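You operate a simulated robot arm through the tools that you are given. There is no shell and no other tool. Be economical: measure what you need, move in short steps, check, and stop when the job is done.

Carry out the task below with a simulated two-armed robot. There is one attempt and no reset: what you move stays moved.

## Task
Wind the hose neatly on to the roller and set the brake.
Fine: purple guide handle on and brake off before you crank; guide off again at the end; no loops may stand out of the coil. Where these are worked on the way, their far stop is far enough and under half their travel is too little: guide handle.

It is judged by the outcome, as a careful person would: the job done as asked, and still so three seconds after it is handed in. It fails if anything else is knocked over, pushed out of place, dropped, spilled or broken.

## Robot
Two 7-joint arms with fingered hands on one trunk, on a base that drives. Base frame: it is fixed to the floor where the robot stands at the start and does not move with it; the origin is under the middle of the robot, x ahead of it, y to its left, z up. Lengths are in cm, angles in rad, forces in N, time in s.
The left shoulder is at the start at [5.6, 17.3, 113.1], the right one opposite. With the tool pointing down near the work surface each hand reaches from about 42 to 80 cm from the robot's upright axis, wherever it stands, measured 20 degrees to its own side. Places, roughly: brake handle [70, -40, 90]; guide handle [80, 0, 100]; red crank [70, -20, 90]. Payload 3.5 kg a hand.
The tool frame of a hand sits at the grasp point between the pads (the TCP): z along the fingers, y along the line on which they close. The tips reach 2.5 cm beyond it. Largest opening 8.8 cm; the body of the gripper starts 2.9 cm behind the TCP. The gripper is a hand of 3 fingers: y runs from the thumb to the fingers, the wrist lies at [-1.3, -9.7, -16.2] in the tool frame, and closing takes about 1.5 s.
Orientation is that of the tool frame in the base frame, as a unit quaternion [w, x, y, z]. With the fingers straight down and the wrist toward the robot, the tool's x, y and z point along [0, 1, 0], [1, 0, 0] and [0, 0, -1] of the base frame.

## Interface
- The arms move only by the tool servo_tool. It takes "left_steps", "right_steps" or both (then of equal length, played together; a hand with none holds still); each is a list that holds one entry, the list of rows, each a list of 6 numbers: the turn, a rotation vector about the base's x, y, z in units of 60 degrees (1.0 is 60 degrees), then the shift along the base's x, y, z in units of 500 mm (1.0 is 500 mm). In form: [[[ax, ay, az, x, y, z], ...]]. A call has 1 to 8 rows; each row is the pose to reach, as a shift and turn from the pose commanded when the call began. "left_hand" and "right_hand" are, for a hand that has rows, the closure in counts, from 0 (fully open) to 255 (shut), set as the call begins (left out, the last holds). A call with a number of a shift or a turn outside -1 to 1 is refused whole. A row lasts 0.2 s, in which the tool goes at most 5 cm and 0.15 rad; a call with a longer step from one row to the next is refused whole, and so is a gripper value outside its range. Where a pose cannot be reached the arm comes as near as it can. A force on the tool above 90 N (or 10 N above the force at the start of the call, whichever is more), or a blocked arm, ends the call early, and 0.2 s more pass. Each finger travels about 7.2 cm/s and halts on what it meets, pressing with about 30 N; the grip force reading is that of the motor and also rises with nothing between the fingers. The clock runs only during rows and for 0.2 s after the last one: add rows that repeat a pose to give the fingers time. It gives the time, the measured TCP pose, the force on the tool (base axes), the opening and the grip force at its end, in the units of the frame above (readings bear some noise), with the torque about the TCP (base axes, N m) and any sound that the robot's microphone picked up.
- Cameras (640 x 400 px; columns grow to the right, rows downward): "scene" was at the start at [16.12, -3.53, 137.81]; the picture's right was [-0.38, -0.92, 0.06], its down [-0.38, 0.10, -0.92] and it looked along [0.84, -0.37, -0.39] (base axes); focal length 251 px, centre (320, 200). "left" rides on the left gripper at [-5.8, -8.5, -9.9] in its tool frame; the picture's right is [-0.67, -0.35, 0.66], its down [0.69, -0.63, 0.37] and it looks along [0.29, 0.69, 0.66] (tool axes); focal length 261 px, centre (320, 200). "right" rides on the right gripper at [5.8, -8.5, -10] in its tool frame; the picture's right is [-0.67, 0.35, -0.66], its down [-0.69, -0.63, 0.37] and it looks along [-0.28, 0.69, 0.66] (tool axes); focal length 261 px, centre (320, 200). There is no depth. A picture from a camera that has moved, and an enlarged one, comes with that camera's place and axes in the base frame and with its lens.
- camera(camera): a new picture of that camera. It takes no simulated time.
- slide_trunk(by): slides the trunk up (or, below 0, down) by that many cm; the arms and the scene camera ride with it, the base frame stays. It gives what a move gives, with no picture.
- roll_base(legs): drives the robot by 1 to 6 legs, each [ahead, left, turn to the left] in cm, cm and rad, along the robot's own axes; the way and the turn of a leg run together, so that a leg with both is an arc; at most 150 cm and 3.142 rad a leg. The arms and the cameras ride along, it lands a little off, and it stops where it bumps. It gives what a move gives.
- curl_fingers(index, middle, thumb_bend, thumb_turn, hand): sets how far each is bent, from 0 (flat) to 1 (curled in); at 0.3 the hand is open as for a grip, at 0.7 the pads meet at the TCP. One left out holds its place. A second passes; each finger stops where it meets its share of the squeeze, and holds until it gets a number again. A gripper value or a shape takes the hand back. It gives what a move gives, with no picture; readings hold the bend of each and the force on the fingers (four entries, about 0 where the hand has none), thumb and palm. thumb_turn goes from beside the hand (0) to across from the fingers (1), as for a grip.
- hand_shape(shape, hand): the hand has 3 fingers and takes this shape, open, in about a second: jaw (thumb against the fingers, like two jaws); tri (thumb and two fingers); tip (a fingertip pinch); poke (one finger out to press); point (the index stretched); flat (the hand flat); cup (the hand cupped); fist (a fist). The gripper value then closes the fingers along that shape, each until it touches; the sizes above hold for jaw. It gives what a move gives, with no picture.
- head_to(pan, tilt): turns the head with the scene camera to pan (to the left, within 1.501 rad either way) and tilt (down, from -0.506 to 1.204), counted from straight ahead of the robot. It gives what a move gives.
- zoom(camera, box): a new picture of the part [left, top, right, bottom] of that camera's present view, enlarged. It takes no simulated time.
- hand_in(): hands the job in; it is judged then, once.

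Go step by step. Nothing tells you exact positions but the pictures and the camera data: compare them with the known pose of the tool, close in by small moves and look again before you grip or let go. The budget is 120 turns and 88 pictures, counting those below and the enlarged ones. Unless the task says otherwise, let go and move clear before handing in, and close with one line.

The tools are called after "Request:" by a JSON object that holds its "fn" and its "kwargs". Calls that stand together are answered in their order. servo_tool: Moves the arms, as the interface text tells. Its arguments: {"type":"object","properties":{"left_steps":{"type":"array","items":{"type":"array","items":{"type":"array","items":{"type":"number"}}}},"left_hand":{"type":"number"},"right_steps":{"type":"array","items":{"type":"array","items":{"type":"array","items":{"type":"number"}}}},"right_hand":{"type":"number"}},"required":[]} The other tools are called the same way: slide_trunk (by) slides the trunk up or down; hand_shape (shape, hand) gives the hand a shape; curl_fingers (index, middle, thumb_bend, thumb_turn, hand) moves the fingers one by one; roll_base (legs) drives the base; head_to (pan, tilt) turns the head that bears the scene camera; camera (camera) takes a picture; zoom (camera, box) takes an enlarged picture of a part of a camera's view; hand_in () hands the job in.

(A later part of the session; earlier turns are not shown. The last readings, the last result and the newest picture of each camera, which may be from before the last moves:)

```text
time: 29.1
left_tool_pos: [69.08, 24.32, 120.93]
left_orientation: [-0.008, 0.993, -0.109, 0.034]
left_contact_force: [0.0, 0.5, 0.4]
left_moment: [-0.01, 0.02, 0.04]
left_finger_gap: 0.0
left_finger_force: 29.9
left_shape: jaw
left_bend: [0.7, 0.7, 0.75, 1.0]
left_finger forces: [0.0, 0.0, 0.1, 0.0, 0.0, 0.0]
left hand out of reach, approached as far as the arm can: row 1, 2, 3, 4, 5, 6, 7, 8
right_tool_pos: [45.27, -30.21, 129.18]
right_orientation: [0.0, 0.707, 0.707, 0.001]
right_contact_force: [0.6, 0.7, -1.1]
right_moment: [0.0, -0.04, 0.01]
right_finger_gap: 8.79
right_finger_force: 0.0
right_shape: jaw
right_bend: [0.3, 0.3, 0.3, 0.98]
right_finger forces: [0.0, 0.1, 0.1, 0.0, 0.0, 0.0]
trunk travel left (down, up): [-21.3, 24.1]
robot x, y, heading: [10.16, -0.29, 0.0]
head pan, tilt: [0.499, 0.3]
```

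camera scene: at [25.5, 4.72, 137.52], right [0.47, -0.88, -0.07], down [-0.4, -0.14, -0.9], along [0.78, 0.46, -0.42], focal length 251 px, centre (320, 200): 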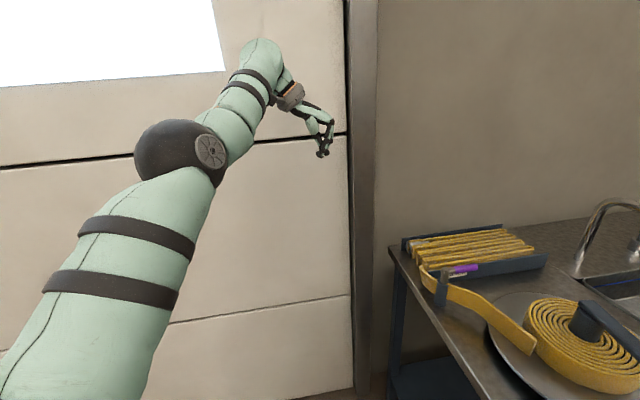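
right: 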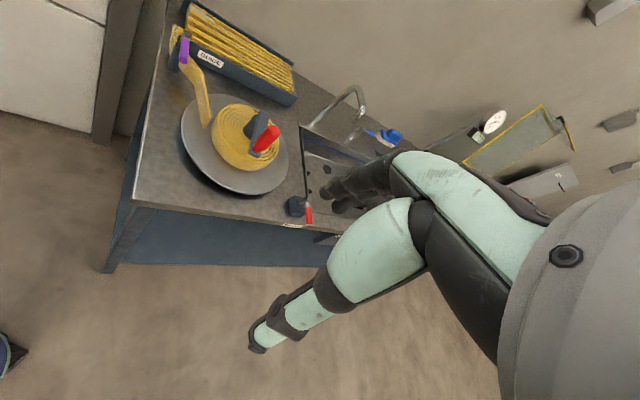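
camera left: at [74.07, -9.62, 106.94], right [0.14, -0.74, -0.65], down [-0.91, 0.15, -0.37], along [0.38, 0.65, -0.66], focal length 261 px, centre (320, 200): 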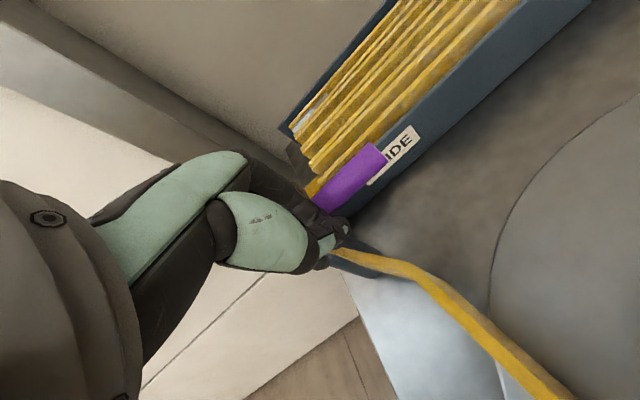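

Request:
{"fn": "servo_tool", "kwargs": {"left_steps": [[[0, -0.13, 0, 0, 0, 0], [0, -0.26, 0, 0, 0, 0.0], [0, -0.39, 0, 0, 0, 0], [0, -0.52, 0, 0, 0, 0], [0, -0.65, 0, 0, 0, 0], [0, -0.78, 0, 0, 0, 0], [0, -0.9, 0, 0, 0, 0], [0, -0.9, 0, 0, 0, 0]]]}}

Request:
{"fn": "camera", "kwargs": {"camera": "scene"}}

```text
time: 30.9
left_tool_pos: [82.02, 26.32, 127.89]
left_orientation: [-0.056, 0.871, -0.093, 0.479]
left_contact_force: [-1.0, -0.7, 0.2]
left_moment: [-0.01, 0.01, 0.0]
left_finger_gap: 0.02
left_finger_force: 30.4
left_shape: jaw
left_bend: [0.7, 0.7, 0.76, 1.0]
left_finger forces: [0.0, 0.0, 0.0, 0.1, 0.0, 0.0]
left hand out of reach, approached as far as the arm can: row 1, 2, 3, 4, 5, 6, 7, 8
right_tool_pos: [45.26, -30.27, 129.14]
right_orientation: [-0.001, 0.707, 0.707, 0.0]
right_contact_force: [-0.1, -0.3, -0.5]
right_moment: [0.02, 0.0, 0.01]
right_finger_gap: 8.78
right_finger_force: 0.2
right_shape: jaw
right_bend: [0.3, 0.3, 0.3, 0.98]
right_finger forces: [0.0, 0.0, 0.1, 0.1, 0.0, 0.0]
trunk travel left (down, up): [-21.3, 24.1]
robot x, y, heading: [10.04, 0.01, -0.001]
head pan, tilt: [0.499, 0.3]
```

```text
59 pictures are left
camera scene: at [25.61, 4.56, 137.51], right [0.47, -0.88, -0.07], down [-0.4, -0.14, -0.9], along [0.78, 0.46, -0.42], focal length 251 px, centre (320, 200)
```

scene: 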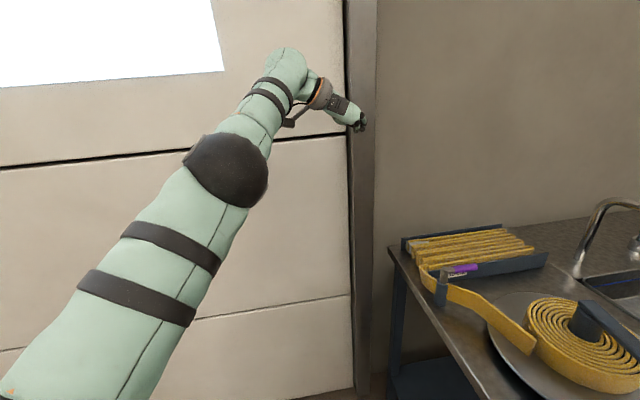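

Request:
{"fn": "servo_tool", "kwargs": {"left_steps": [[[0, 0.13, 0, -0.03, 0, 0.08], [0, 0.26, 0, -0.06, 0, 0.16], [0, 0.39, 0, -0.09, 0, 0.24], [0, 0.52, 0, -0.12, 0, 0.32], [0, 0.65, 0, -0.15, 0, 0.4], [0, 0.78, 0, -0.18, 0, 0.48], [0, 0.9, 0, -0.2, 0, 0.56], [0, 0.9, 0, -0.2, 0, 0.56]]]}}

Request:
{"fn": "camera", "kwargs": {"camera": "scene"}}

```text
time: 32.7
left_tool_pos: [64.94, 13.96, 133.32]
left_orientation: [-0.001, 0.994, -0.092, 0.063]
left_contact_force: [0.7, -0.2, -0.4]
left_moment: [-0.02, 0.03, 0.0]
left_finger_gap: 0.02
left_finger_force: 30.5
left_shape: jaw
left_bend: [0.7, 0.7, 0.76, 1.0]
left_finger forces: [0.0, 0.0, 0.1, 0.0, 0.1, 0.0]
left hand out of reach, approached as far as the arm can: row 1, 2, 3, 4, 5, 6, 7, 8
right_tool_pos: [45.61, -29.95, 129.09]
right_orientation: [-0.002, 0.708, 0.707, -0.001]
right_contact_force: [0.0, 0.8, 0.3]
right_moment: [-0.01, 0.03, 0.0]
right_finger_gap: 8.79
right_finger_force: 0.0
right_shape: jaw
right_bend: [0.3, 0.3, 0.3, 0.98]
right_finger forces: [0.0, 0.0, 0.0, 0.0, 0.0, 0.1]
trunk travel left (down, up): [-21.3, 24.1]
robot x, y, heading: [9.75, -0.11, -0.004]
head pan, tilt: [0.499, 0.3]
```

```text
58 pictures are left
camera scene: at [25.9, 4.68, 137.45], right [0.47, -0.88, -0.07], down [-0.41, -0.14, -0.9], along [0.78, 0.46, -0.42], focal length 251 px, centre (320, 200)
```

scene: 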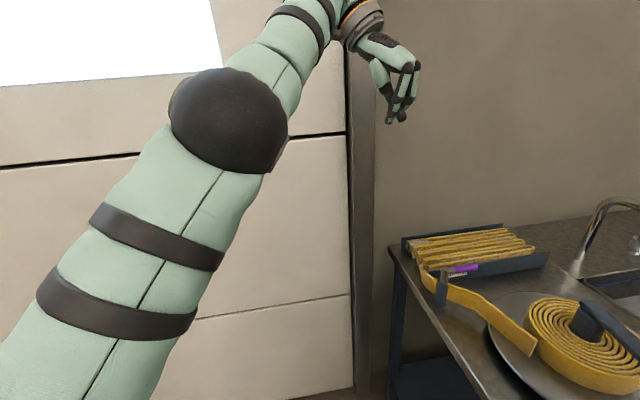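

Request:
{"fn": "servo_tool", "kwargs": {"left_steps": [[[0, 0, 0.1, 0.02, -0.05, 0.0], [0, 0, 0.22, 0.04, -0.1, 0], [0, 0, 0.34, 0.06, -0.15, -0.05], [0, 0, 0.46, 0.08, -0.2, -0.12], [0, 0, 0.58, 0.1, -0.25, -0.18], [0, 0, 0.7, 0.12, -0.3, -0.24], [0, 0, 0.8, 0.14, -0.35, -0.3], [0, 0, 0.9, 0.16, -0.4, -0.36]]]}}

Request:
{"fn": "camera", "kwargs": {"camera": "scene"}}

```text
time: 34.5
left_tool_pos: [75.69, -7.53, 116.15]
left_orientation: [-0.03, 0.927, 0.37, 0.056]
left_contact_force: [-0.1, 0.4, -0.8]
left_moment: [0.01, -0.01, -0.02]
left_finger_gap: 0.02
left_finger_force: 30.2
left_shape: jaw
left_bend: [0.7, 0.7, 0.76, 1.0]
left_finger forces: [0.0, 0.0, 0.0, 0.0, 0.0, 0.0]
left hand out of reach, approached as far as the arm can: row 3, 4, 5, 6, 7, 8
right_tool_pos: [45.4, -30.45, 129.09]
right_orientation: [-0.002, 0.707, 0.707, 0.0]
right_contact_force: [0.0, -0.4, 0.3]
right_moment: [0.02, 0.0, 0.0]
right_finger_gap: 8.76
right_finger_force: 0.1
right_shape: jaw
right_bend: [0.3, 0.3, 0.3, 0.98]
right_finger forces: [0.0, 0.1, 0.1, 0.0, 0.0, 0.0]
trunk travel left (down, up): [-21.3, 24.1]
robot x, y, heading: [10.17, 0.07, 0.004]
head pan, tilt: [0.499, 0.3]
```

```text
57 pictures are left
camera scene: at [25.65, 4.43, 137.51], right [0.47, -0.88, -0.07], down [-0.4, -0.14, -0.9], along [0.78, 0.46, -0.42], focal length 251 px, centre (320, 200)
```

scene: 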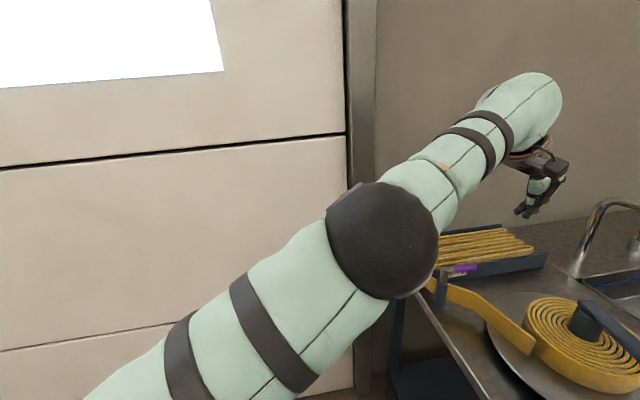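

Two rows were reached cleanly in the raised pose, so I'll return there and re-approach more slowly.

Request:
{"fn": "servo_tool", "kwargs": {"left_steps": [[[0, 0, -0.1, -0.02, 0.05, 0.06], [0, 0, -0.2, -0.04, 0.1, 0.12], [0, 0, -0.32, -0.06, 0.15, 0.18], [0, 0, -0.44, -0.08, 0.2, 0.24], [0, 0, -0.56, -0.1, 0.25, 0.3], [0, 0, -0.68, -0.12, 0.3, 0.36], [0, 0, -0.68, -0.12, 0.3, 0.36], [0, 0, -0.68, -0.12, 0.3, 0.36]]]}}

Request:
{"fn": "servo_tool", "kwargs": {"left_steps": [[[0, 0, 0, -0.0, -0.05, 0.0], [0, 0, 0, -0.0, -0.1, 0.0], [0, 0, 0, 0, -0.15, 0], [0, 0, 0, 0, -0.2, 0], [0, 0, 0, 0, -0.2, 0]]]}}

```text
time: 36.3
left_tool_pos: [69.35, 10.97, 129.98]
left_orientation: [-0.009, 0.997, 0.03, 0.066]
left_contact_force: [-0.3, 0.0, -0.1]
left_moment: [0.0, 0.04, 0.0]
left_finger_gap: 0.0
left_finger_force: 30.0
left_shape: jaw
left_bend: [0.7, 0.7, 0.76, 1.0]
left_finger forces: [0.0, 0.0, 0.1, 0.0, 0.1, 0.0]
left hand out of reach, approached as far as the arm can: row 1, 2, 3, 5, 6, 7, 8
right_tool_pos: [45.4, -30.3, 129.05]
right_orientation: [0.0, 0.707, 0.707, 0.0]
right_contact_force: [0.3, 0.4, 0.3]
right_moment: [0.02, 0.0, 0.02]
right_finger_gap: 8.76
right_finger_force: 0.2
right_shape: jaw
right_bend: [0.3, 0.3, 0.3, 0.98]
right_finger forces: [0.1, 0.0, 0.0, 0.0, 0.1, 0.0]
trunk travel left (down, up): [-21.3, 24.1]
robot x, y, heading: [9.89, -0.25, -0.001]
head pan, tilt: [0.499, 0.3]
```

```text
time: 37.5
left_tool_pos: [68.48, 1.91, 129.1]
left_orientation: [-0.009, 0.998, 0.025, 0.065]
left_contact_force: [0.4, -0.2, -0.2]
left_moment: [0.02, 0.0, -0.03]
left_finger_gap: 0.0
left_finger_force: 30.0
left_shape: jaw
left_bend: [0.7, 0.7, 0.76, 1.0]
left_finger forces: [0.0, 0.0, 0.0, 0.0, 0.1, 0.0]
left hand out of reach, approached as far as the arm can: row 1, 2, 3, 4, 5
right_tool_pos: [45.39, -30.16, 129.11]
right_orientation: [-0.001, 0.707, 0.707, 0.0]
right_contact_force: [-0.5, -0.4, 0.0]
right_moment: [-0.01, -0.01, 0.01]
right_finger_gap: 8.77
right_finger_force: 0.1
right_shape: jaw
right_bend: [0.3, 0.3, 0.3, 0.98]
right_finger forces: [0.1, 0.0, 0.0, 0.0, 0.0, 0.0]
trunk travel left (down, up): [-21.3, 24.1]
robot x, y, heading: [9.68, 0.09, 0.0]
head pan, tilt: [0.499, 0.3]
```

The left arm stays in a straight-elbow branch, so I'll park it to the left, high and clear, and use the right arm for the rest.

Request:
{"fn": "servo_tool", "kwargs": {"left_steps": [[[0, 0, 0, 0, 0.08, 0.0], [0, 0, 0, 0, 0.16, 0.03], [0, 0, 0, 0, 0.24, 0.06], [0, 0, 0, 0, 0.32, 0.09], [0, 0, 0, 0, 0.4, 0.12], [0, 0, 0, 0, 0.48, 0.15], [0, 0, 0, 0, 0.56, 0.18], [0, 0, 0, 0, 0.64, 0.21]]]}}

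Request:
{"fn": "head_to", "kwargs": {"pan": -0.25, "tilt": 0.6}}

Request:
{"fn": "camera", "kwargs": {"camera": "scene"}}

```text
time: 39.3
left_tool_pos: [66.04, 23.05, 133.26]
left_orientation: [-0.008, 0.998, 0.024, 0.063]
left_contact_force: [0.0, 0.0, -0.3]
left_moment: [0.02, 0.01, -0.03]
left_finger_gap: 0.0
left_finger_force: 30.3
left_shape: jaw
left_bend: [0.7, 0.7, 0.76, 1.0]
left_finger forces: [0.1, 0.0, 0.1, 0.0, 0.1, 0.1]
left hand out of reach, approached as far as the arm can: row 3, 4, 5, 6, 7, 8
right_tool_pos: [45.32, -30.15, 129.07]
right_orientation: [0.0, 0.707, 0.707, 0.0]
right_contact_force: [0.9, -0.4, -0.5]
right_moment: [-0.01, 0.03, 0.03]
right_finger_gap: 8.79
right_finger_force: 0.0
right_shape: jaw
right_bend: [0.3, 0.3, 0.3, 0.98]
right_finger forces: [0.0, 0.1, 0.0, 0.0, 0.0, 0.0]
trunk travel left (down, up): [-21.3, 24.1]
robot x, y, heading: [9.91, 0.22, -0.002]
head pan, tilt: [0.499, 0.3]
```

```text
time: 40.4
left_tool_pos: [66.06, 22.96, 133.18]
left_orientation: [-0.008, 0.998, 0.025, 0.064]
left_contact_force: [-0.1, 0.0, 0.3]
left_moment: [0.02, 0.02, 0.0]
left_finger_gap: 0.0
left_finger_force: 29.8
left_shape: jaw
left_bend: [0.7, 0.7, 0.76, 1.0]
left_finger forces: [0.0, 0.0, 0.0, 0.0, 0.0, 0.0]
right_tool_pos: [45.44, -30.16, 129.2]
right_orientation: [-0.001, 0.707, 0.707, 0.001]
right_contact_force: [-0.7, 0.2, -0.2]
right_moment: [-0.04, 0.03, 0.0]
right_finger_gap: 8.74
right_finger_force: 0.0
right_shape: jaw
right_bend: [0.3, 0.3, 0.3, 0.98]
right_finger forces: [0.0, 0.0, 0.1, 0.1, 0.0, 0.0]
trunk travel left (down, up): [-21.3, 24.1]
robot x, y, heading: [9.81, -0.07, -0.003]
head pan, tilt: [-0.25, 0.6]
```

```text
56 pictures are left
camera scene: at [25.53, -2.1, 134.75], right [-0.24, -0.97, 0.04], down [-0.67, 0.14, -0.73], along [0.7, -0.2, -0.68], focal length 251 px, centre (320, 200)
```

scene: 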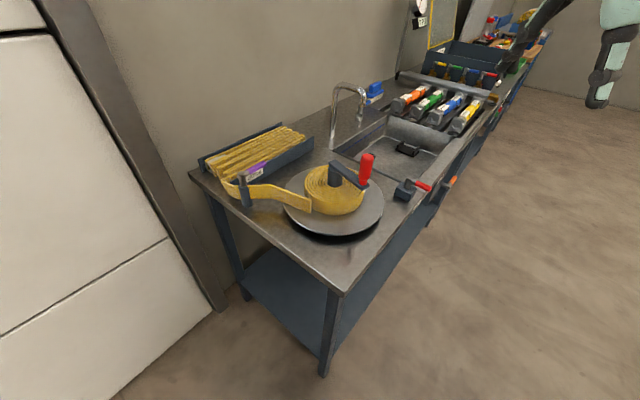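

Right hand next: closed, moving over high to the front side of the purple handle.

Request:
{"fn": "servo_tool", "kwargs": {"right_steps": [[[0, 0, 0, 0.065, 0.052, 0], [0, 0, 0, 0.13, 0.105, 0], [0, 0, 0, 0.195, 0.157, 0], [0, 0, 0, 0.26, 0.21, 0], [0, 0, 0, 0.325, 0.262, 0], [0, 0, 0, 0.39, 0.315, 0], [0, 0, 0, 0.455, 0.367, 0], [0, 0, 0, 0.52, 0.42, 0]]], "right_hand": 255}}

Request:
{"fn": "servo_tool", "kwargs": {"right_steps": [[[0, 0, 0, 0.05, 0.04, -0.03], [0, 0, 0, 0.1, 0.07, -0.07], [0, 0, 0, 0.112, 0.08, -0.15], [0, 0, 0, 0.112, 0.08, -0.24], [0, 0, 0, 0.112, 0.08, -0.32], [0, 0, 0, 0.112, 0.08, -0.36], [0, 0, 0, 0.112, 0.08, -0.36]]]}}

Request:
{"fn": "camera", "kwargs": {"camera": "scene"}}

Request:
{"fn": "camera", "kwargs": {"camera": "right"}}

```text
time: 42.2
left_tool_pos: [66.01, 22.83, 133.28]
left_orientation: [-0.007, 0.998, 0.024, 0.064]
left_contact_force: [-0.5, 0.1, 0.1]
left_moment: [-0.02, 0.0, 0.01]
left_finger_gap: 0.01
left_finger_force: 29.7
left_shape: jaw
left_bend: [0.7, 0.7, 0.76, 1.0]
left_finger forces: [0.1, 0.1, 0.1, 0.1, 0.1, 0.1]
right_tool_pos: [59.69, -19.04, 127.33]
right_orientation: [-0.001, 0.707, 0.707, 0.001]
right_contact_force: [-0.4, 0.1, 0.0]
right_moment: [0.01, 0.02, 0.02]
right_finger_gap: 0.02
right_finger_force: 30.2
right_shape: jaw
right_bend: [0.7, 0.7, 0.37, 1.0]
right_finger forces: [0.0, 0.1, 0.0, 0.1, 0.0, 0.0]
right hand out of reach, approached as far as the arm can: row 5, 6, 7, 8
trunk travel left (down, up): [-21.3, 24.1]
robot x, y, heading: [9.85, -0.39, 0.003]
head pan, tilt: [-0.25, 0.6]
```

```text
time: 43.8
left_tool_pos: [66.19, 22.84, 133.2]
left_orientation: [-0.008, 0.998, 0.024, 0.063]
left_contact_force: [0.6, -0.1, 0.3]
left_moment: [0.0, 0.02, -0.03]
left_finger_gap: 0.0
left_finger_force: 30.0
left_shape: jaw
left_bend: [0.7, 0.7, 0.76, 1.0]
left_finger forces: [0.1, 0.0, 0.0, 0.1, 0.0, 0.0]
right_tool_pos: [64.61, -19.28, 110.24]
right_orientation: [-0.001, 0.707, 0.707, 0.0]
right_contact_force: [-0.3, -0.1, -0.6]
right_moment: [0.01, -0.03, -0.03]
right_finger_gap: 0.01
right_finger_force: 29.3
right_shape: jaw
right_bend: [0.7, 0.7, 0.37, 1.0]
right_finger forces: [0.1, 0.0, 0.0, 0.1, 0.0, 0.0]
right hand out of reach, approached as far as the arm can: row 1, 2, 3, 4, 5, 6, 7
trunk travel left (down, up): [-21.3, 24.1]
robot x, y, heading: [10.01, 0.3, -0.001]
head pan, tilt: [-0.25, 0.6]
```

```text
55 pictures are left
camera scene: at [25.59, -2.16, 134.73], right [-0.24, -0.97, 0.04], down [-0.67, 0.14, -0.73], along [0.7, -0.2, -0.68], focal length 251 px, centre (320, 200)
```

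scene: 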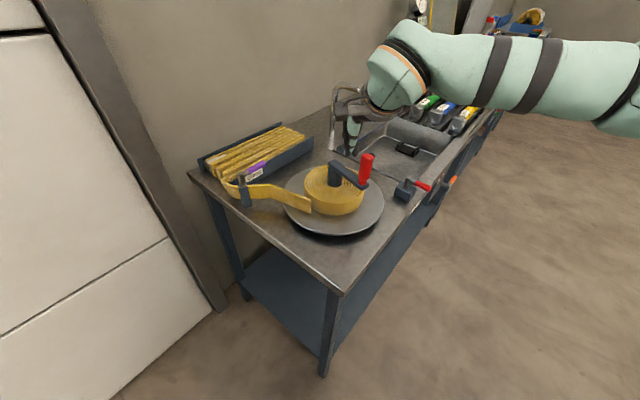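

```text
54 pictures are left
camera right: at [56.07, -13.41, 120.22], right [0.35, -0.67, 0.65], down [-0.63, -0.69, -0.37], along [0.69, -0.28, -0.66], focal length 261 px, centre (320, 200)
```

right: 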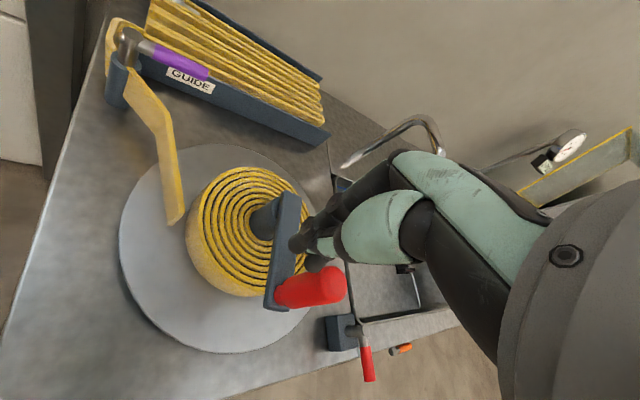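

The right arm at this orientation can't reach across, so I'll retract before it gets into a bad branch too. The guide has turned about 93° and stayed there, so I'll accept that and prepare for the crank with a turned wrist.

Request:
{"fn": "servo_tool", "kwargs": {"right_steps": [[[0, 0, 0, -0.0675, -0.0625, 0.035], [0, 0, 0, -0.135, -0.125, 0.07], [0, 0, 0, -0.2025, -0.1875, 0.105], [0, 0, 0, -0.27, -0.25, 0.14], [0, 0, 0, -0.3375, -0.3125, 0.175], [0, 0, 0, -0.405, -0.375, 0.21], [0, 0, 0, -0.4725, -0.4375, 0.245], [0, 0, 0, -0.54, -0.5, 0.28]]]}}

Request:
{"fn": "servo_tool", "kwargs": {"right_steps": [[[0, 0, 0.12, 0, 0, 0], [0, 0, 0.24, 0, 0, 0], [0, 0, 0.36, 0, 0, 0], [0, 0, 0.48, 0, 0, 0], [0, 0, 0.6, 0, 0, 0], [0, 0, 0.72, 0, 0, 0], [0, 0, 0.72, 0, 0, 0]]], "right_hand": 0}}

```text
time: 45.6
left_tool_pos: [66.36, 22.86, 133.07]
left_orientation: [-0.008, 0.998, 0.024, 0.062]
left_contact_force: [-1.1, 0.4, 0.7]
left_moment: [0.03, 0.02, -0.03]
left_finger_gap: 0.01
left_finger_force: 30.3
left_shape: jaw
left_bend: [0.7, 0.7, 0.76, 1.0]
left_finger forces: [0.1, 0.0, 0.1, 0.0, 0.0, 0.1]
right_tool_pos: [41.03, -35.81, 119.56]
right_orientation: [-0.002, 0.708, 0.706, 0.0]
right_contact_force: [1.2, -0.5, -0.8]
right_moment: [0.0, 0.02, -0.04]
right_finger_gap: 0.01
right_finger_force: 29.7
right_shape: jaw
right_bend: [0.7, 0.7, 0.75, 1.0]
right_finger forces: [0.1, 0.0, 0.0, 0.1, 0.0, 0.0]
right hand out of reach, approached as far as the arm can: row 6, 7, 8
trunk travel left (down, up): [-21.3, 24.1]
robot x, y, heading: [9.73, 0.02, -0.0]
head pan, tilt: [-0.25, 0.6]
```

```text
time: 47.2
left_tool_pos: [66.28, 22.94, 133.26]
left_orientation: [-0.008, 0.998, 0.024, 0.063]
left_contact_force: [-1.0, 0.0, 0.3]
left_moment: [0.04, 0.01, 0.03]
left_finger_gap: 0.01
left_finger_force: 29.7
left_shape: jaw
left_bend: [0.7, 0.7, 0.76, 1.0]
left_finger forces: [0.0, 0.0, 0.0, 0.0, 0.0, 0.0]
right_tool_pos: [40.3, -18.35, 112.98]
right_orientation: [-0.001, 0.397, 0.918, 0.0]
right_contact_force: [-0.3, 0.0, -0.8]
right_moment: [0.06, -0.05, 0.01]
right_finger_gap: 8.73
right_finger_force: 0.1
right_shape: jaw
right_bend: [0.3, 0.3, 0.3, 0.98]
right_finger forces: [0.1, 0.0, 0.1, 0.0, 0.0, 0.0]
right hand out of reach, approached as far as the arm can: row 1, 2, 3, 4, 5, 6, 7
trunk travel left (down, up): [-21.3, 24.1]
robot x, y, heading: [9.91, 0.24, 0.004]
head pan, tilt: [-0.25, 0.6]
```

The commanded base appears to reset to the reached pose, and I was too close in. I'll move the right hand out to a comfortable spot before the knob.

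Request:
{"fn": "servo_tool", "kwargs": {"right_steps": [[[0, 0, 0, 0.06, -0.04, 0.02], [0, 0, 0, 0.12, -0.08, 0.04], [0, 0, 0, 0.18, -0.12, 0.06], [0, 0, 0, 0.24, -0.16, 0.08], [0, 0, 0, 0.3, -0.18, 0.1], [0, 0, 0, 0.35, -0.2, 0.12], [0, 0, 0, 0.35, -0.2, 0.12]]]}}

Request:
{"fn": "camera", "kwargs": {"camera": "scene"}}

Request:
{"fn": "camera", "kwargs": {"camera": "right"}}

```text
time: 48.8
left_tool_pos: [66.1, 22.98, 133.25]
left_orientation: [-0.008, 0.998, 0.024, 0.063]
left_contact_force: [0.1, 0.7, -0.4]
left_moment: [0.01, -0.02, 0.0]
left_finger_gap: 0.0
left_finger_force: 29.8
left_shape: jaw
left_bend: [0.7, 0.7, 0.76, 1.0]
left_finger forces: [0.1, 0.0, 0.0, 0.0, 0.0, 0.1]
right_tool_pos: [46.63, -16.39, 112.55]
right_orientation: [0.0, 0.399, 0.917, 0.002]
right_contact_force: [0.3, 0.1, -1.2]
right_moment: [-0.04, -0.03, 0.03]
right_finger_gap: 8.78
right_finger_force: 0.0
right_shape: jaw
right_bend: [0.3, 0.3, 0.3, 0.98]
right_finger forces: [0.0, 0.1, 0.0, 0.0, 0.0, 0.1]
right hand out of reach, approached as far as the arm can: row 1, 2, 3, 4, 5, 6, 7
trunk travel left (down, up): [-21.3, 24.1]
robot x, y, heading: [9.81, -0.1, 0.001]
head pan, tilt: [-0.25, 0.6]
```

```text
53 pictures are left
camera scene: at [25.54, -2.12, 134.74], right [-0.24, -0.97, 0.04], down [-0.67, 0.14, -0.73], along [0.7, -0.2, -0.68], focal length 251 px, centre (320, 200)
```

scene: 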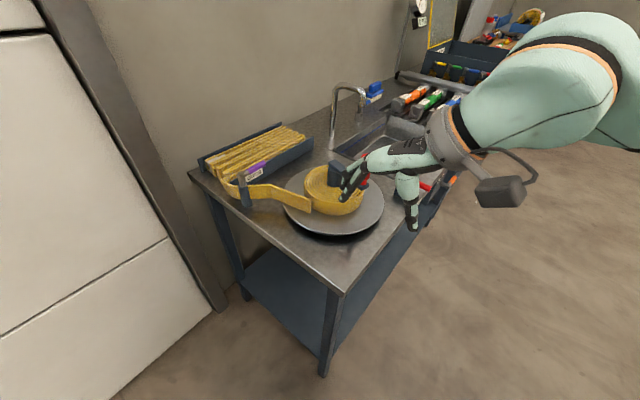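

```text
52 pictures are left
camera right: at [36.39, -17.93, 122.49], right [0.71, -0.25, 0.66], down [0.01, -0.93, -0.37], along [0.7, 0.27, -0.66], focal length 261 px, centre (320, 200)
```

right: 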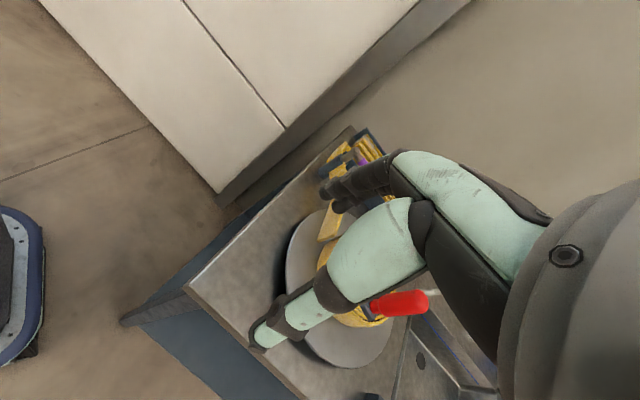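

Request:
{"fn": "servo_tool", "kwargs": {"right_steps": [[[0, 0, -0.12, 0.02, -0.02, 0.02], [0, 0, -0.24, 0.04, -0.04, 0.04], [0, 0, -0.36, 0.06, -0.08, 0.06], [0, 0, -0.48, 0.08, -0.12, 0.1], [0, 0, -0.6, 0.1, -0.16, 0.14], [0, 0, -0.72, 0.12, -0.2, 0.18], [0, 0, -0.72, 0.12, -0.2, 0.18]]]}}

```text
time: 50.4
left_tool_pos: [66.16, 22.98, 133.29]
left_orientation: [-0.008, 0.998, 0.024, 0.064]
left_contact_force: [-0.5, 0.0, 1.1]
left_moment: [-0.02, 0.01, -0.04]
left_finger_gap: 0.01
left_finger_force: 29.8
left_shape: jaw
left_bend: [0.7, 0.7, 0.76, 1.0]
left_finger forces: [0.0, 0.0, 0.0, 0.0, 0.1, 0.0]
right_tool_pos: [52.7, -26.68, 121.44]
right_orientation: [-0.001, 0.708, 0.706, 0.0]
right_contact_force: [-0.7, 0.0, 0.2]
right_moment: [0.03, 0.01, -0.01]
right_finger_gap: 8.75
right_finger_force: 0.0
right_shape: jaw
right_bend: [0.3, 0.3, 0.3, 0.98]
right_finger forces: [0.1, 0.0, 0.1, 0.0, 0.0, 0.1]
trunk travel left (down, up): [-21.3, 24.1]
robot x, y, heading: [10.14, -0.26, -0.001]
head pan, tilt: [-0.25, 0.6]
```

Reached cleanly this time. I'll test a modest wrist turn farther out, toward above the knob.

Request:
{"fn": "servo_tool", "kwargs": {"right_steps": [[[0, 0, 0, 0.04, 0, -0.01], [0, 0, 0, 0.09, 0, -0.02], [0, 0, 0.1, 0.14, 0.01, -0.02], [0, 0, 0.2, 0.18, 0.02, -0.02], [0, 0, 0.3, 0.22, 0.04, -0.02], [0, 0, 0.4, 0.26, 0.06, -0.02], [0, 0, 0.4, 0.26, 0.06, -0.02]]]}}

```text
time: 52.0
left_tool_pos: [66.43, 22.74, 133.2]
left_orientation: [-0.009, 0.998, 0.023, 0.062]
left_contact_force: [0.6, 0.4, -0.3]
left_moment: [0.02, 0.01, -0.02]
left_finger_gap: 0.0
left_finger_force: 29.9
left_shape: jaw
left_bend: [0.7, 0.7, 0.76, 1.0]
left_finger forces: [0.0, 0.0, 0.1, 0.0, 0.0, 0.0]
right_tool_pos: [60.6, -23.72, 118.02]
right_orientation: [-0.004, 0.598, 0.802, -0.001]
right_contact_force: [0.6, 0.4, 0.4]
right_moment: [0.0, 0.0, 0.03]
right_finger_gap: 8.78
right_finger_force: 0.1
right_shape: jaw
right_bend: [0.3, 0.3, 0.3, 0.98]
right_finger forces: [0.1, 0.1, 0.0, 0.0, 0.0, 0.0]
right hand out of reach, approached as far as the arm can: row 4, 5, 6, 7
trunk travel left (down, up): [-21.3, 24.1]
robot x, y, heading: [10.07, 0.22, 0.0]
head pan, tilt: [-0.25, 0.6]
```

Request:
{"fn": "servo_tool", "kwargs": {"right_steps": [[[0, 0, -0.1, -0.01, -0.01, 0.0], [0, 0, -0.22, -0.01, -0.02, 0], [0, 0, -0.34, 0.0, -0.02, 0], [0, 0, -0.46, 0.02, -0.02, -0.01], [0, 0, -0.58, 0.05, -0.02, -0.02], [0, 0, -0.7, 0.08, -0.02, -0.04], [0, 0, -0.8, 0.1, -0.0, -0.06], [0, 0, -0.8, 0.1, -0.0, -0.06]]]}}

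Request:
{"fn": "camera", "kwargs": {"camera": "scene"}}

```text
time: 53.8
left_tool_pos: [66.05, 22.95, 133.15]
left_orientation: [-0.007, 0.998, 0.025, 0.063]
left_contact_force: [0.6, 0.5, -0.5]
left_moment: [0.01, 0.01, -0.01]
left_finger_gap: 0.02
left_finger_force: 30.1
left_shape: jaw
left_bend: [0.7, 0.7, 0.76, 1.0]
left_finger forces: [0.0, 0.0, 0.0, 0.0, 0.1, 0.0]
right_tool_pos: [64.76, -24.69, 116.39]
right_orientation: [-0.004, 0.846, 0.534, 0.0]
right_contact_force: [-0.1, 0.1, 0.1]
right_moment: [0.02, -0.01, -0.02]
right_finger_gap: 8.79
right_finger_force: 0.1
right_shape: jaw
right_bend: [0.3, 0.3, 0.3, 0.98]
right_finger forces: [0.0, 0.0, 0.0, 0.1, 0.0, 0.1]
right hand out of reach, approached as far as the arm can: row 7, 8
trunk travel left (down, up): [-21.3, 24.1]
robot x, y, heading: [9.85, -0.05, 0.002]
head pan, tilt: [-0.25, 0.6]
```

```text
51 pictures are left
camera scene: at [25.51, -2.11, 134.75], right [-0.24, -0.97, 0.04], down [-0.67, 0.14, -0.73], along [0.7, -0.2, -0.68], focal length 251 px, centre (320, 200)
```

scene: 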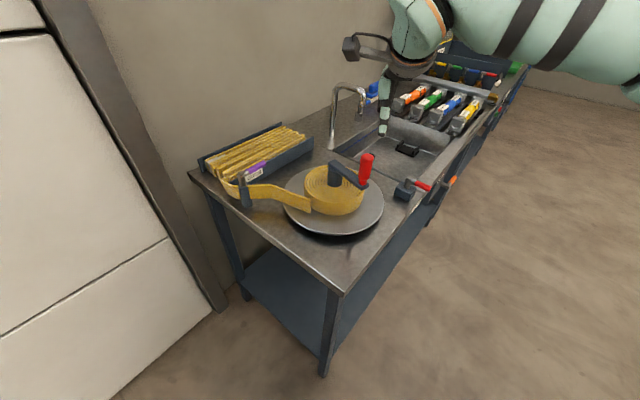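

I'll turn the base left about 15° so the crank lies further to the right side, where the right arm has good range.

Request:
{"fn": "roll_base", "kwargs": {"legs": [[0, 0, 0.27]]}}

Request:
{"fn": "head_to", "kwargs": {"pan": -0.5, "tilt": 0.6}}

Request:
{"fn": "camera", "kwargs": {"camera": "scene"}}

```text
time: 55.1
left_tool_pos: [57.96, 37.22, 133.2]
left_orientation: [-0.017, 0.985, 0.161, 0.062]
left_contact_force: [0.8, 0.3, -1.6]
left_moment: [0.0, -0.02, -0.01]
left_finger_gap: 0.0
left_finger_force: 29.8
left_shape: jaw
left_bend: [0.7, 0.7, 0.76, 1.0]
left_finger forces: [0.0, 0.0, 0.0, 0.0, 0.1, 0.1]
right_tool_pos: [69.29, -9.06, 116.38]
right_orientation: [-0.003, 0.764, 0.645, -0.001]
right_contact_force: [-0.7, 0.6, -0.1]
right_moment: [-0.03, 0.03, -0.01]
right_finger_gap: 8.75
right_finger_force: 0.1
right_shape: jaw
right_bend: [0.3, 0.3, 0.3, 0.98]
right_finger forces: [0.0, 0.0, 0.0, 0.1, 0.0, 0.1]
trunk travel left (down, up): [-21.3, 24.1]
robot x, y, heading: [9.97, -0.21, 0.274]
head pan, tilt: [-0.25, 0.6]
```

```text
time: 55.9
left_tool_pos: [57.84, 37.19, 133.28]
left_orientation: [-0.016, 0.985, 0.16, 0.062]
left_contact_force: [0.5, 0.4, 0.1]
left_moment: [0.04, 0.04, 0.0]
left_finger_gap: 0.0
left_finger_force: 30.2
left_shape: jaw
left_bend: [0.7, 0.7, 0.76, 1.0]
left_finger forces: [0.0, 0.0, 0.1, 0.1, 0.0, 0.1]
right_tool_pos: [69.49, -8.98, 116.31]
right_orientation: [-0.005, 0.765, 0.644, -0.001]
right_contact_force: [-1.3, -0.5, 0.1]
right_moment: [0.0, 0.0, -0.02]
right_finger_gap: 8.8
right_finger_force: 0.1
right_shape: jaw
right_bend: [0.3, 0.3, 0.3, 0.98]
right_finger forces: [0.0, 0.0, 0.0, 0.0, 0.0, 0.0]
trunk travel left (down, up): [-21.3, 24.1]
robot x, y, heading: [10.03, -0.03, 0.273]
head pan, tilt: [-0.499, 0.6]
```

```text
50 pictures are left
camera scene: at [25.33, 0.01, 134.87], right [-0.22, -0.97, 0.07], down [-0.67, 0.09, -0.74], along [0.71, -0.21, -0.67], focal length 251 px, centre (320, 200)
```

scene: 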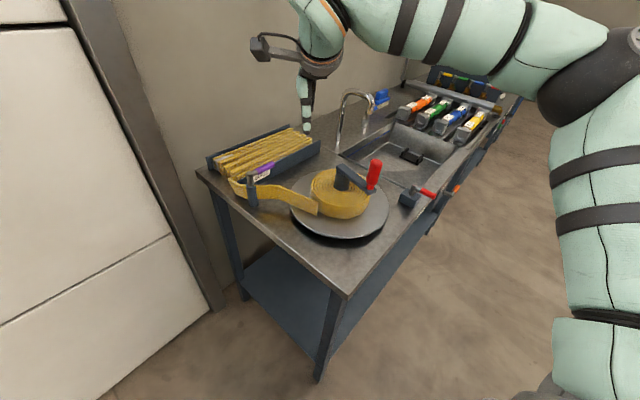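

The elbow now has a good bend. I'll move the right hand toward above the knob and check the views.

Request:
{"fn": "servo_tool", "kwargs": {"right_steps": [[[0, 0, 0, -0.02, -0.06, 0.0], [0, 0, 0, -0.04, -0.12, 0], [0, 0, 0, -0.06, -0.18, 0], [0, 0, 0, -0.07, -0.24, 0], [0, 0, 0, -0.076, -0.29, 0], [0, 0, 0, -0.076, -0.29, 0]]]}}

Request:
{"fn": "camera", "kwargs": {"camera": "right"}}

Request:
{"fn": "zoom", "kwargs": {"camera": "scene", "box": [270, 120, 430, 220]}}

```text
time: 57.3
left_tool_pos: [57.98, 37.21, 133.18]
left_orientation: [-0.017, 0.985, 0.16, 0.062]
left_contact_force: [0.6, 0.1, 0.2]
left_moment: [0.0, -0.03, -0.04]
left_finger_gap: 0.0
left_finger_force: 29.8
left_shape: jaw
left_bend: [0.7, 0.7, 0.76, 1.0]
left_finger forces: [0.0, 0.0, 0.0, 0.0, 0.0, 0.0]
right_tool_pos: [65.48, -23.31, 116.14]
right_orientation: [-0.004, 0.765, 0.644, 0.001]
right_contact_force: [0.3, -0.6, -0.6]
right_moment: [0.0, 0.01, 0.0]
right_finger_gap: 8.78
right_finger_force: 0.0
right_shape: jaw
right_bend: [0.3, 0.3, 0.3, 0.98]
right_finger forces: [0.0, 0.0, 0.0, 0.1, 0.0, 0.0]
trunk travel left (down, up): [-21.3, 24.1]
robot x, y, heading: [9.76, -0.06, 0.27]
head pan, tilt: [-0.499, 0.6]
```

```text
49 pictures are left
camera right: at [58.02, -16.25, 126.26], right [0.23, -0.72, 0.65], down [-0.74, -0.57, -0.36], along [0.63, -0.39, -0.67], focal length 261 px, centre (320, 200)
```

right: 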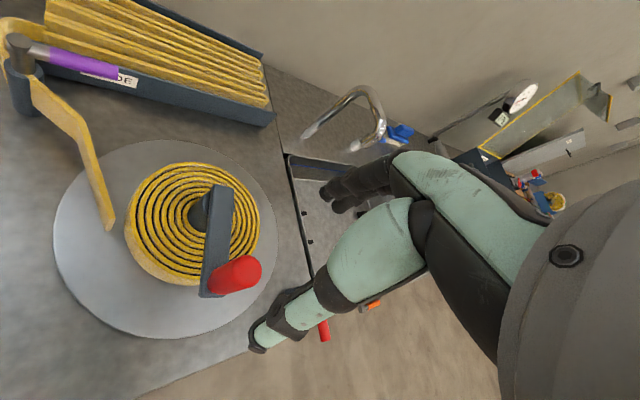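

```text
4.00 times, centred on (350, 170) of scene
camera zoom: at [25.35, 0.04, 134.86], right [-0.22, -0.97, 0.07], down [-0.67, 0.09, -0.74], along [0.71, -0.21, -0.67], focal length 1004 px, centre (200, 320)
```

zoom: 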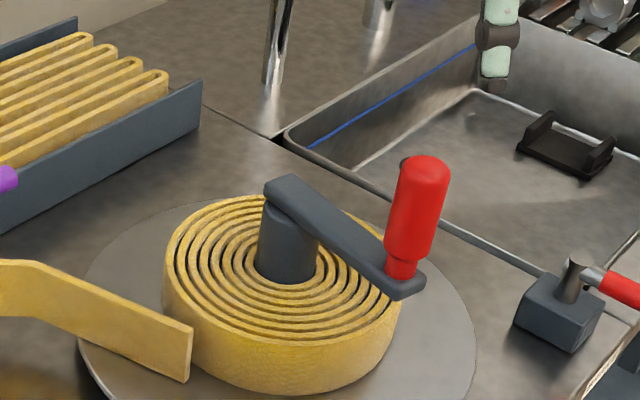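

Knob centre is [66.0,-23.7], top about 106.3; crank axis about [73.1,-19.3], radius about 8.3. I'll lower the open hand round the knob.

Request:
{"fn": "servo_tool", "kwargs": {"right_steps": [[[0, 0, 0, 0.01, -0.007, -0.08], [0, 0, 0, 0.01, -0.007, -0.16], [0, 0, 0, 0.01, -0.007, -0.21], [0, 0, 0, 0.01, -0.007, -0.24], [0, 0, 0, 0.01, -0.007, -0.245], [0, 0, 0, 0.01, -0.007, -0.245]]]}}

Request:
{"fn": "zoom", "kwargs": {"camera": "scene", "box": [270, 100, 430, 200]}}

Request:
{"fn": "camera", "kwargs": {"camera": "right"}}

```text
time: 58.7
left_tool_pos: [57.91, 37.19, 133.23]
left_orientation: [-0.016, 0.985, 0.159, 0.062]
left_contact_force: [0.0, 0.7, -0.1]
left_moment: [0.0, 0.01, 0.02]
left_finger_gap: 0.02
left_finger_force: 30.1
left_shape: jaw
left_bend: [0.7, 0.7, 0.76, 1.0]
left_finger forces: [0.1, 0.1, 0.1, 0.1, 0.0, 0.0]
right_tool_pos: [66.1, -23.88, 104.01]
right_orientation: [-0.004, 0.765, 0.644, 0.0]
right_contact_force: [-0.7, -0.6, -1.0]
right_moment: [-0.01, 0.0, -0.01]
right_finger_gap: 8.74
right_finger_force: 0.1
right_shape: jaw
right_bend: [0.3, 0.3, 0.3, 0.98]
right_finger forces: [0.1, 0.1, 0.0, 0.0, 0.1, 0.0]
trunk travel left (down, up): [-21.3, 24.1]
robot x, y, heading: [9.82, -0.06, 0.273]
head pan, tilt: [-0.499, 0.6]
```

```text
4.00 times, centred on (350, 150) of scene
camera zoom: at [25.33, -0.02, 134.87], right [-0.22, -0.97, 0.07], down [-0.67, 0.09, -0.74], along [0.71, -0.21, -0.67], focal length 1004 px, centre (200, 400)
```

zoom: 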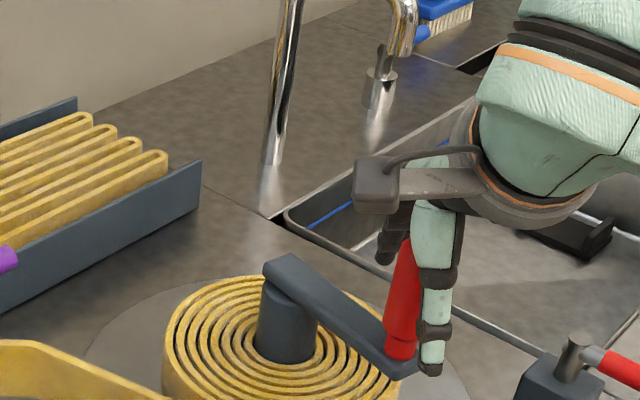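

```text
46 pictures are left
camera right: at [58.68, -16.69, 114.07], right [0.23, -0.72, 0.65], down [-0.74, -0.57, -0.36], along [0.63, -0.4, -0.67], focal length 261 px, centre (320, 200)
```

right: 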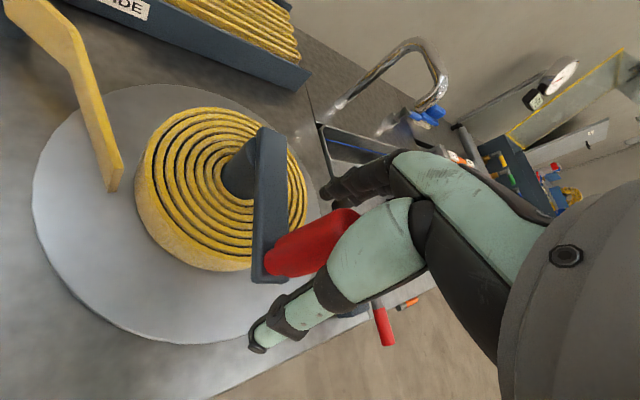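

The knob is about 0.8 cm to +y of the finger line. I'll shift and close on it.

Request:
{"fn": "servo_tool", "kwargs": {"right_steps": [[[0, 0, 0, 0, 0.016, 0], [0, 0, 0, 0, 0.016, 0], [0, 0, 0, 0, 0.016, 0], [0, 0, 0, 0, 0.016, 0], [0, 0, 0, 0, 0.016, 0], [0, 0, 0, 0, 0.016, 0], [0, 0, 0, 0, 0.016, 0], [0, 0, 0, 0, 0.016, 0]]], "right_hand": 200}}

Request:
{"fn": "zoom", "kwargs": {"camera": "scene", "box": [270, 100, 430, 200]}}

```text
time: 60.5
left_tool_pos: [57.93, 37.12, 133.3]
left_orientation: [-0.017, 0.985, 0.161, 0.062]
left_contact_force: [-0.1, -0.2, 0.3]
left_moment: [-0.04, -0.02, 0.01]
left_finger_gap: 0.01
left_finger_force: 29.5
left_shape: jaw
left_bend: [0.7, 0.7, 0.76, 1.0]
left_finger forces: [0.0, 0.0, 0.0, 0.1, 0.0, 0.0]
right_tool_pos: [66.05, -23.17, 103.95]
right_orientation: [-0.004, 0.765, 0.644, 0.0]
right_contact_force: [1.1, 0.6, 0.8]
right_moment: [-0.01, -0.05, -0.03]
right_finger_gap: 1.98
right_finger_force: 0.1
right_shape: jaw
right_bend: [0.73, 0.56, 0.74, 1.0]
right_finger forces: [0.1, 1.9, 0.0, 0.0, 0.9, 0.1]
trunk travel left (down, up): [-21.3, 24.1]
robot x, y, heading: [9.41, 0.22, 0.271]
head pan, tilt: [-0.499, 0.6]
```

```text
4.00 times, centred on (350, 150) of scene
camera zoom: at [25.35, 0.0, 134.86], right [-0.22, -0.97, 0.07], down [-0.67, 0.09, -0.74], along [0.71, -0.21, -0.67], focal length 1004 px, centre (200, 400)
```

zoom: 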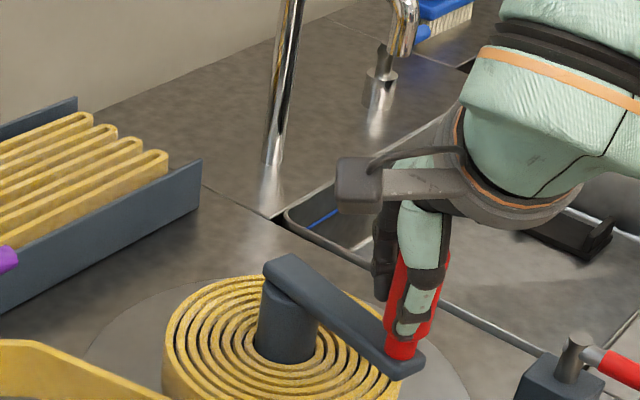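

Request:
{"fn": "servo_tool", "kwargs": {"right_steps": [[[0, 0, 0, 0, 0, 0], [0, 0, 0, 0, 0, 0], [0, 0, 0, 0, 0, 0], [0, 0, 0, 0, 0, 0]]], "right_hand": 255}}

Request:
{"fn": "servo_tool", "kwargs": {"right_steps": [[[0, 0, 0, 0.007, -0.013, 0], [0, 0, 0, 0.015, -0.025, 0], [0, 0, 0, 0.015, -0.025, 0]]]}}

Request:
{"fn": "zoom", "kwargs": {"camera": "scene", "box": [270, 100, 430, 200]}}

```text
time: 61.5
left_tool_pos: [57.93, 37.31, 133.21]
left_orientation: [-0.017, 0.985, 0.16, 0.061]
left_contact_force: [-0.6, 0.3, 0.1]
left_moment: [0.0, 0.01, 0.05]
left_finger_gap: 0.0
left_finger_force: 29.6
left_shape: jaw
left_bend: [0.7, 0.7, 0.76, 1.0]
left_finger forces: [0.1, 0.0, 0.0, 0.0, 0.1, 0.0]
right_tool_pos: [66.07, -23.01, 104.0]
right_orientation: [-0.005, 0.765, 0.644, -0.001]
right_contact_force: [0.1, 5.2, -3.2]
right_moment: [0.12, -0.06, 0.02]
right_finger_gap: 1.7
right_finger_force: 29.8
right_shape: jaw
right_bend: [0.73, 0.56, 0.75, 1.0]
right_finger forces: [13.4, 10.3, 0.0, 0.0, 22.0, 0.1]
trunk travel left (down, up): [-21.3, 24.1]
robot x, y, heading: [10.19, -0.09, 0.271]
head pan, tilt: [-0.499, 0.6]
```

```text
time: 62.3
left_tool_pos: [57.62, 37.82, 133.12]
left_orientation: [-0.014, 0.985, 0.16, 0.062]
left_contact_force: [-0.4, -0.1, 1.1]
left_moment: [0.0, -0.02, 0.0]
left_finger_gap: 0.0
left_finger_force: 29.7
left_shape: jaw
left_bend: [0.7, 0.7, 0.76, 1.0]
left_finger forces: [0.0, 0.0, 0.0, 0.0, 0.0, 0.1]
right_tool_pos: [66.83, -23.74, 104.12]
right_orientation: [-0.003, 0.764, 0.645, -0.001]
right_contact_force: [-16.5, 31.2, -15.4]
right_moment: [0.54, 0.29, 0.17]
right_finger_gap: 1.55
right_finger_force: 30.2
right_shape: jaw
right_bend: [0.73, 0.61, 0.73, 0.99]
right_finger forces: [20.8, 5.0, 0.1, 0.1, 31.0, 0.1]
trunk travel left (down, up): [-21.3, 24.1]
robot x, y, heading: [9.85, 0.32, 0.276]
head pan, tilt: [-0.499, 0.6]
```

```text
4.00 times, centred on (350, 150) of scene
camera zoom: at [25.19, 0.63, 134.87], right [-0.22, -0.97, 0.08], down [-0.67, 0.09, -0.74], along [0.71, -0.21, -0.67], focal length 1004 px, centre (200, 400)
```

zoom: 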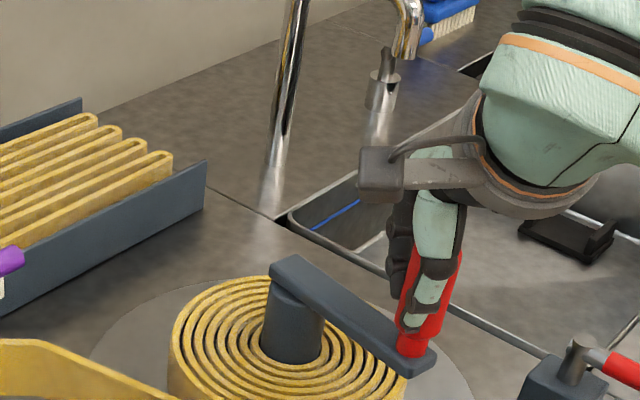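

A strong tangential resistance means the brake is on now. I'll release the knob, raise, and turn the base right to work the brake.

Request:
{"fn": "servo_tool", "kwargs": {"right_steps": [[[0, 0, 0, -0.01, 0.015, 0], [0, 0, 0, -0.015, 0.025, 0], [0, 0, 0, -0.015, 0.025, 0]]], "right_hand": 0}}

Request:
{"fn": "servo_tool", "kwargs": {"right_steps": [[[0, 0, 0, 0, 0, 0], [0, 0, 0, 0, 0, 0], [0, 0, 0, 0, 0, 0.06], [0, 0, 0, 0, 0, 0.14], [0, 0, 0, 0, 0, 0.22], [0, 0, 0, 0, 0, 0.28]]]}}

Request:
{"fn": "roll_base", "kwargs": {"legs": [[0, 0, -0.42]]}}

Request:
{"fn": "head_to", "kwargs": {"pan": -0.35, "tilt": 0.6}}

Request:
{"fn": "camera", "kwargs": {"camera": "scene"}}

```text
time: 63.1
left_tool_pos: [57.89, 37.23, 133.28]
left_orientation: [-0.018, 0.985, 0.159, 0.062]
left_contact_force: [0.0, 0.0, 0.4]
left_moment: [0.01, -0.04, 0.01]
left_finger_gap: 0.01
left_finger_force: 30.3
left_shape: jaw
left_bend: [0.7, 0.7, 0.76, 1.0]
left_finger forces: [0.0, 0.0, 0.1, 0.1, 0.0, 0.1]
right_tool_pos: [66.09, -23.03, 104.13]
right_orientation: [-0.004, 0.765, 0.644, -0.001]
right_contact_force: [-0.5, 0.1, -0.5]
right_moment: [-0.01, -0.03, 0.01]
right_finger_gap: 8.74
right_finger_force: 0.1
right_shape: jaw
right_bend: [0.3, 0.3, 0.3, 0.98]
right_finger forces: [0.1, 0.1, 0.0, 0.1, 0.0, 0.0]
trunk travel left (down, up): [-21.3, 24.1]
robot x, y, heading: [9.88, 0.24, 0.279]
head pan, tilt: [-0.499, 0.6]
```

```text
time: 64.5
left_tool_pos: [57.8, 37.24, 133.35]
left_orientation: [-0.016, 0.985, 0.16, 0.062]
left_contact_force: [-0.5, 0.6, -0.1]
left_moment: [0.02, 0.0, 0.0]
left_finger_gap: 0.01
left_finger_force: 30.4
left_shape: jaw
left_bend: [0.7, 0.7, 0.76, 1.0]
left_finger forces: [0.0, 0.1, 0.0, 0.0, 0.1, 0.0]
right_tool_pos: [66.1, -22.95, 118.2]
right_orientation: [-0.005, 0.765, 0.644, -0.001]
right_contact_force: [0.0, 0.7, 0.1]
right_moment: [0.04, 0.01, -0.02]
right_finger_gap: 8.77
right_finger_force: 0.0
right_shape: jaw
right_bend: [0.3, 0.3, 0.3, 0.98]
right_finger forces: [0.1, 0.0, 0.0, 0.0, 0.0, 0.0]
trunk travel left (down, up): [-21.3, 24.1]
robot x, y, heading: [9.84, 0.33, 0.271]
head pan, tilt: [-0.499, 0.6]
```

```text
time: 66.1
left_tool_pos: [68.99, 14.14, 133.31]
left_orientation: [-0.003, 0.997, -0.053, 0.064]
left_contact_force: [-0.8, -0.3, 1.1]
left_moment: [0.03, 0.01, 0.01]
left_finger_gap: 0.0
left_finger_force: 29.8
left_shape: jaw
left_bend: [0.7, 0.7, 0.76, 1.0]
left_finger forces: [0.0, 0.0, 0.1, 0.0, 0.0, 0.0]
right_tool_pos: [51.79, -44.2, 118.1]
right_orientation: [-0.004, 0.884, 0.468, 0.001]
right_contact_force: [-0.1, -0.5, 0.4]
right_moment: [0.03, 0.01, -0.02]
right_finger_gap: 8.75
right_finger_force: 0.0
right_shape: jaw
right_bend: [0.3, 0.3, 0.3, 0.98]
right_finger forces: [0.0, 0.1, 0.0, 0.0, 0.0, 0.1]
trunk travel left (down, up): [-21.3, 24.1]
robot x, y, heading: [9.87, -0.29, -0.155]
head pan, tilt: [-0.499, 0.6]
```

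```text
time: 66.8
left_tool_pos: [68.98, 14.16, 133.27]
left_orientation: [-0.003, 0.997, -0.053, 0.064]
left_contact_force: [0.1, -0.3, 0.9]
left_moment: [0.04, 0.02, -0.03]
left_finger_gap: 0.02
left_finger_force: 30.3
left_shape: jaw
left_bend: [0.7, 0.7, 0.76, 1.0]
left_finger forces: [0.0, 0.0, 0.0, 0.1, 0.0, 0.1]
right_tool_pos: [51.65, -44.23, 118.22]
right_orientation: [-0.005, 0.884, 0.468, 0.001]
right_contact_force: [0.9, -0.5, -0.8]
right_moment: [-0.01, 0.01, 0.0]
right_finger_gap: 8.76
right_finger_force: 0.0
right_shape: jaw
right_bend: [0.3, 0.3, 0.3, 0.98]
right_finger forces: [0.0, 0.0, 0.0, 0.1, 0.0, 0.0]
trunk travel left (down, up): [-21.3, 24.1]
robot x, y, heading: [9.84, -0.31, -0.151]
head pan, tilt: [-0.351, 0.6]
```

```text
43 pictures are left
camera scene: at [24.62, -5.32, 134.78], right [-0.48, -0.88, 0.05], down [-0.61, 0.29, -0.73], along [0.63, -0.38, -0.68], focal length 251 px, centre (320, 200)
```

scene: 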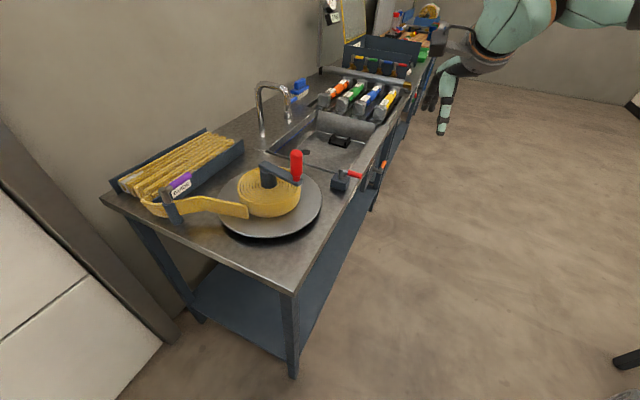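

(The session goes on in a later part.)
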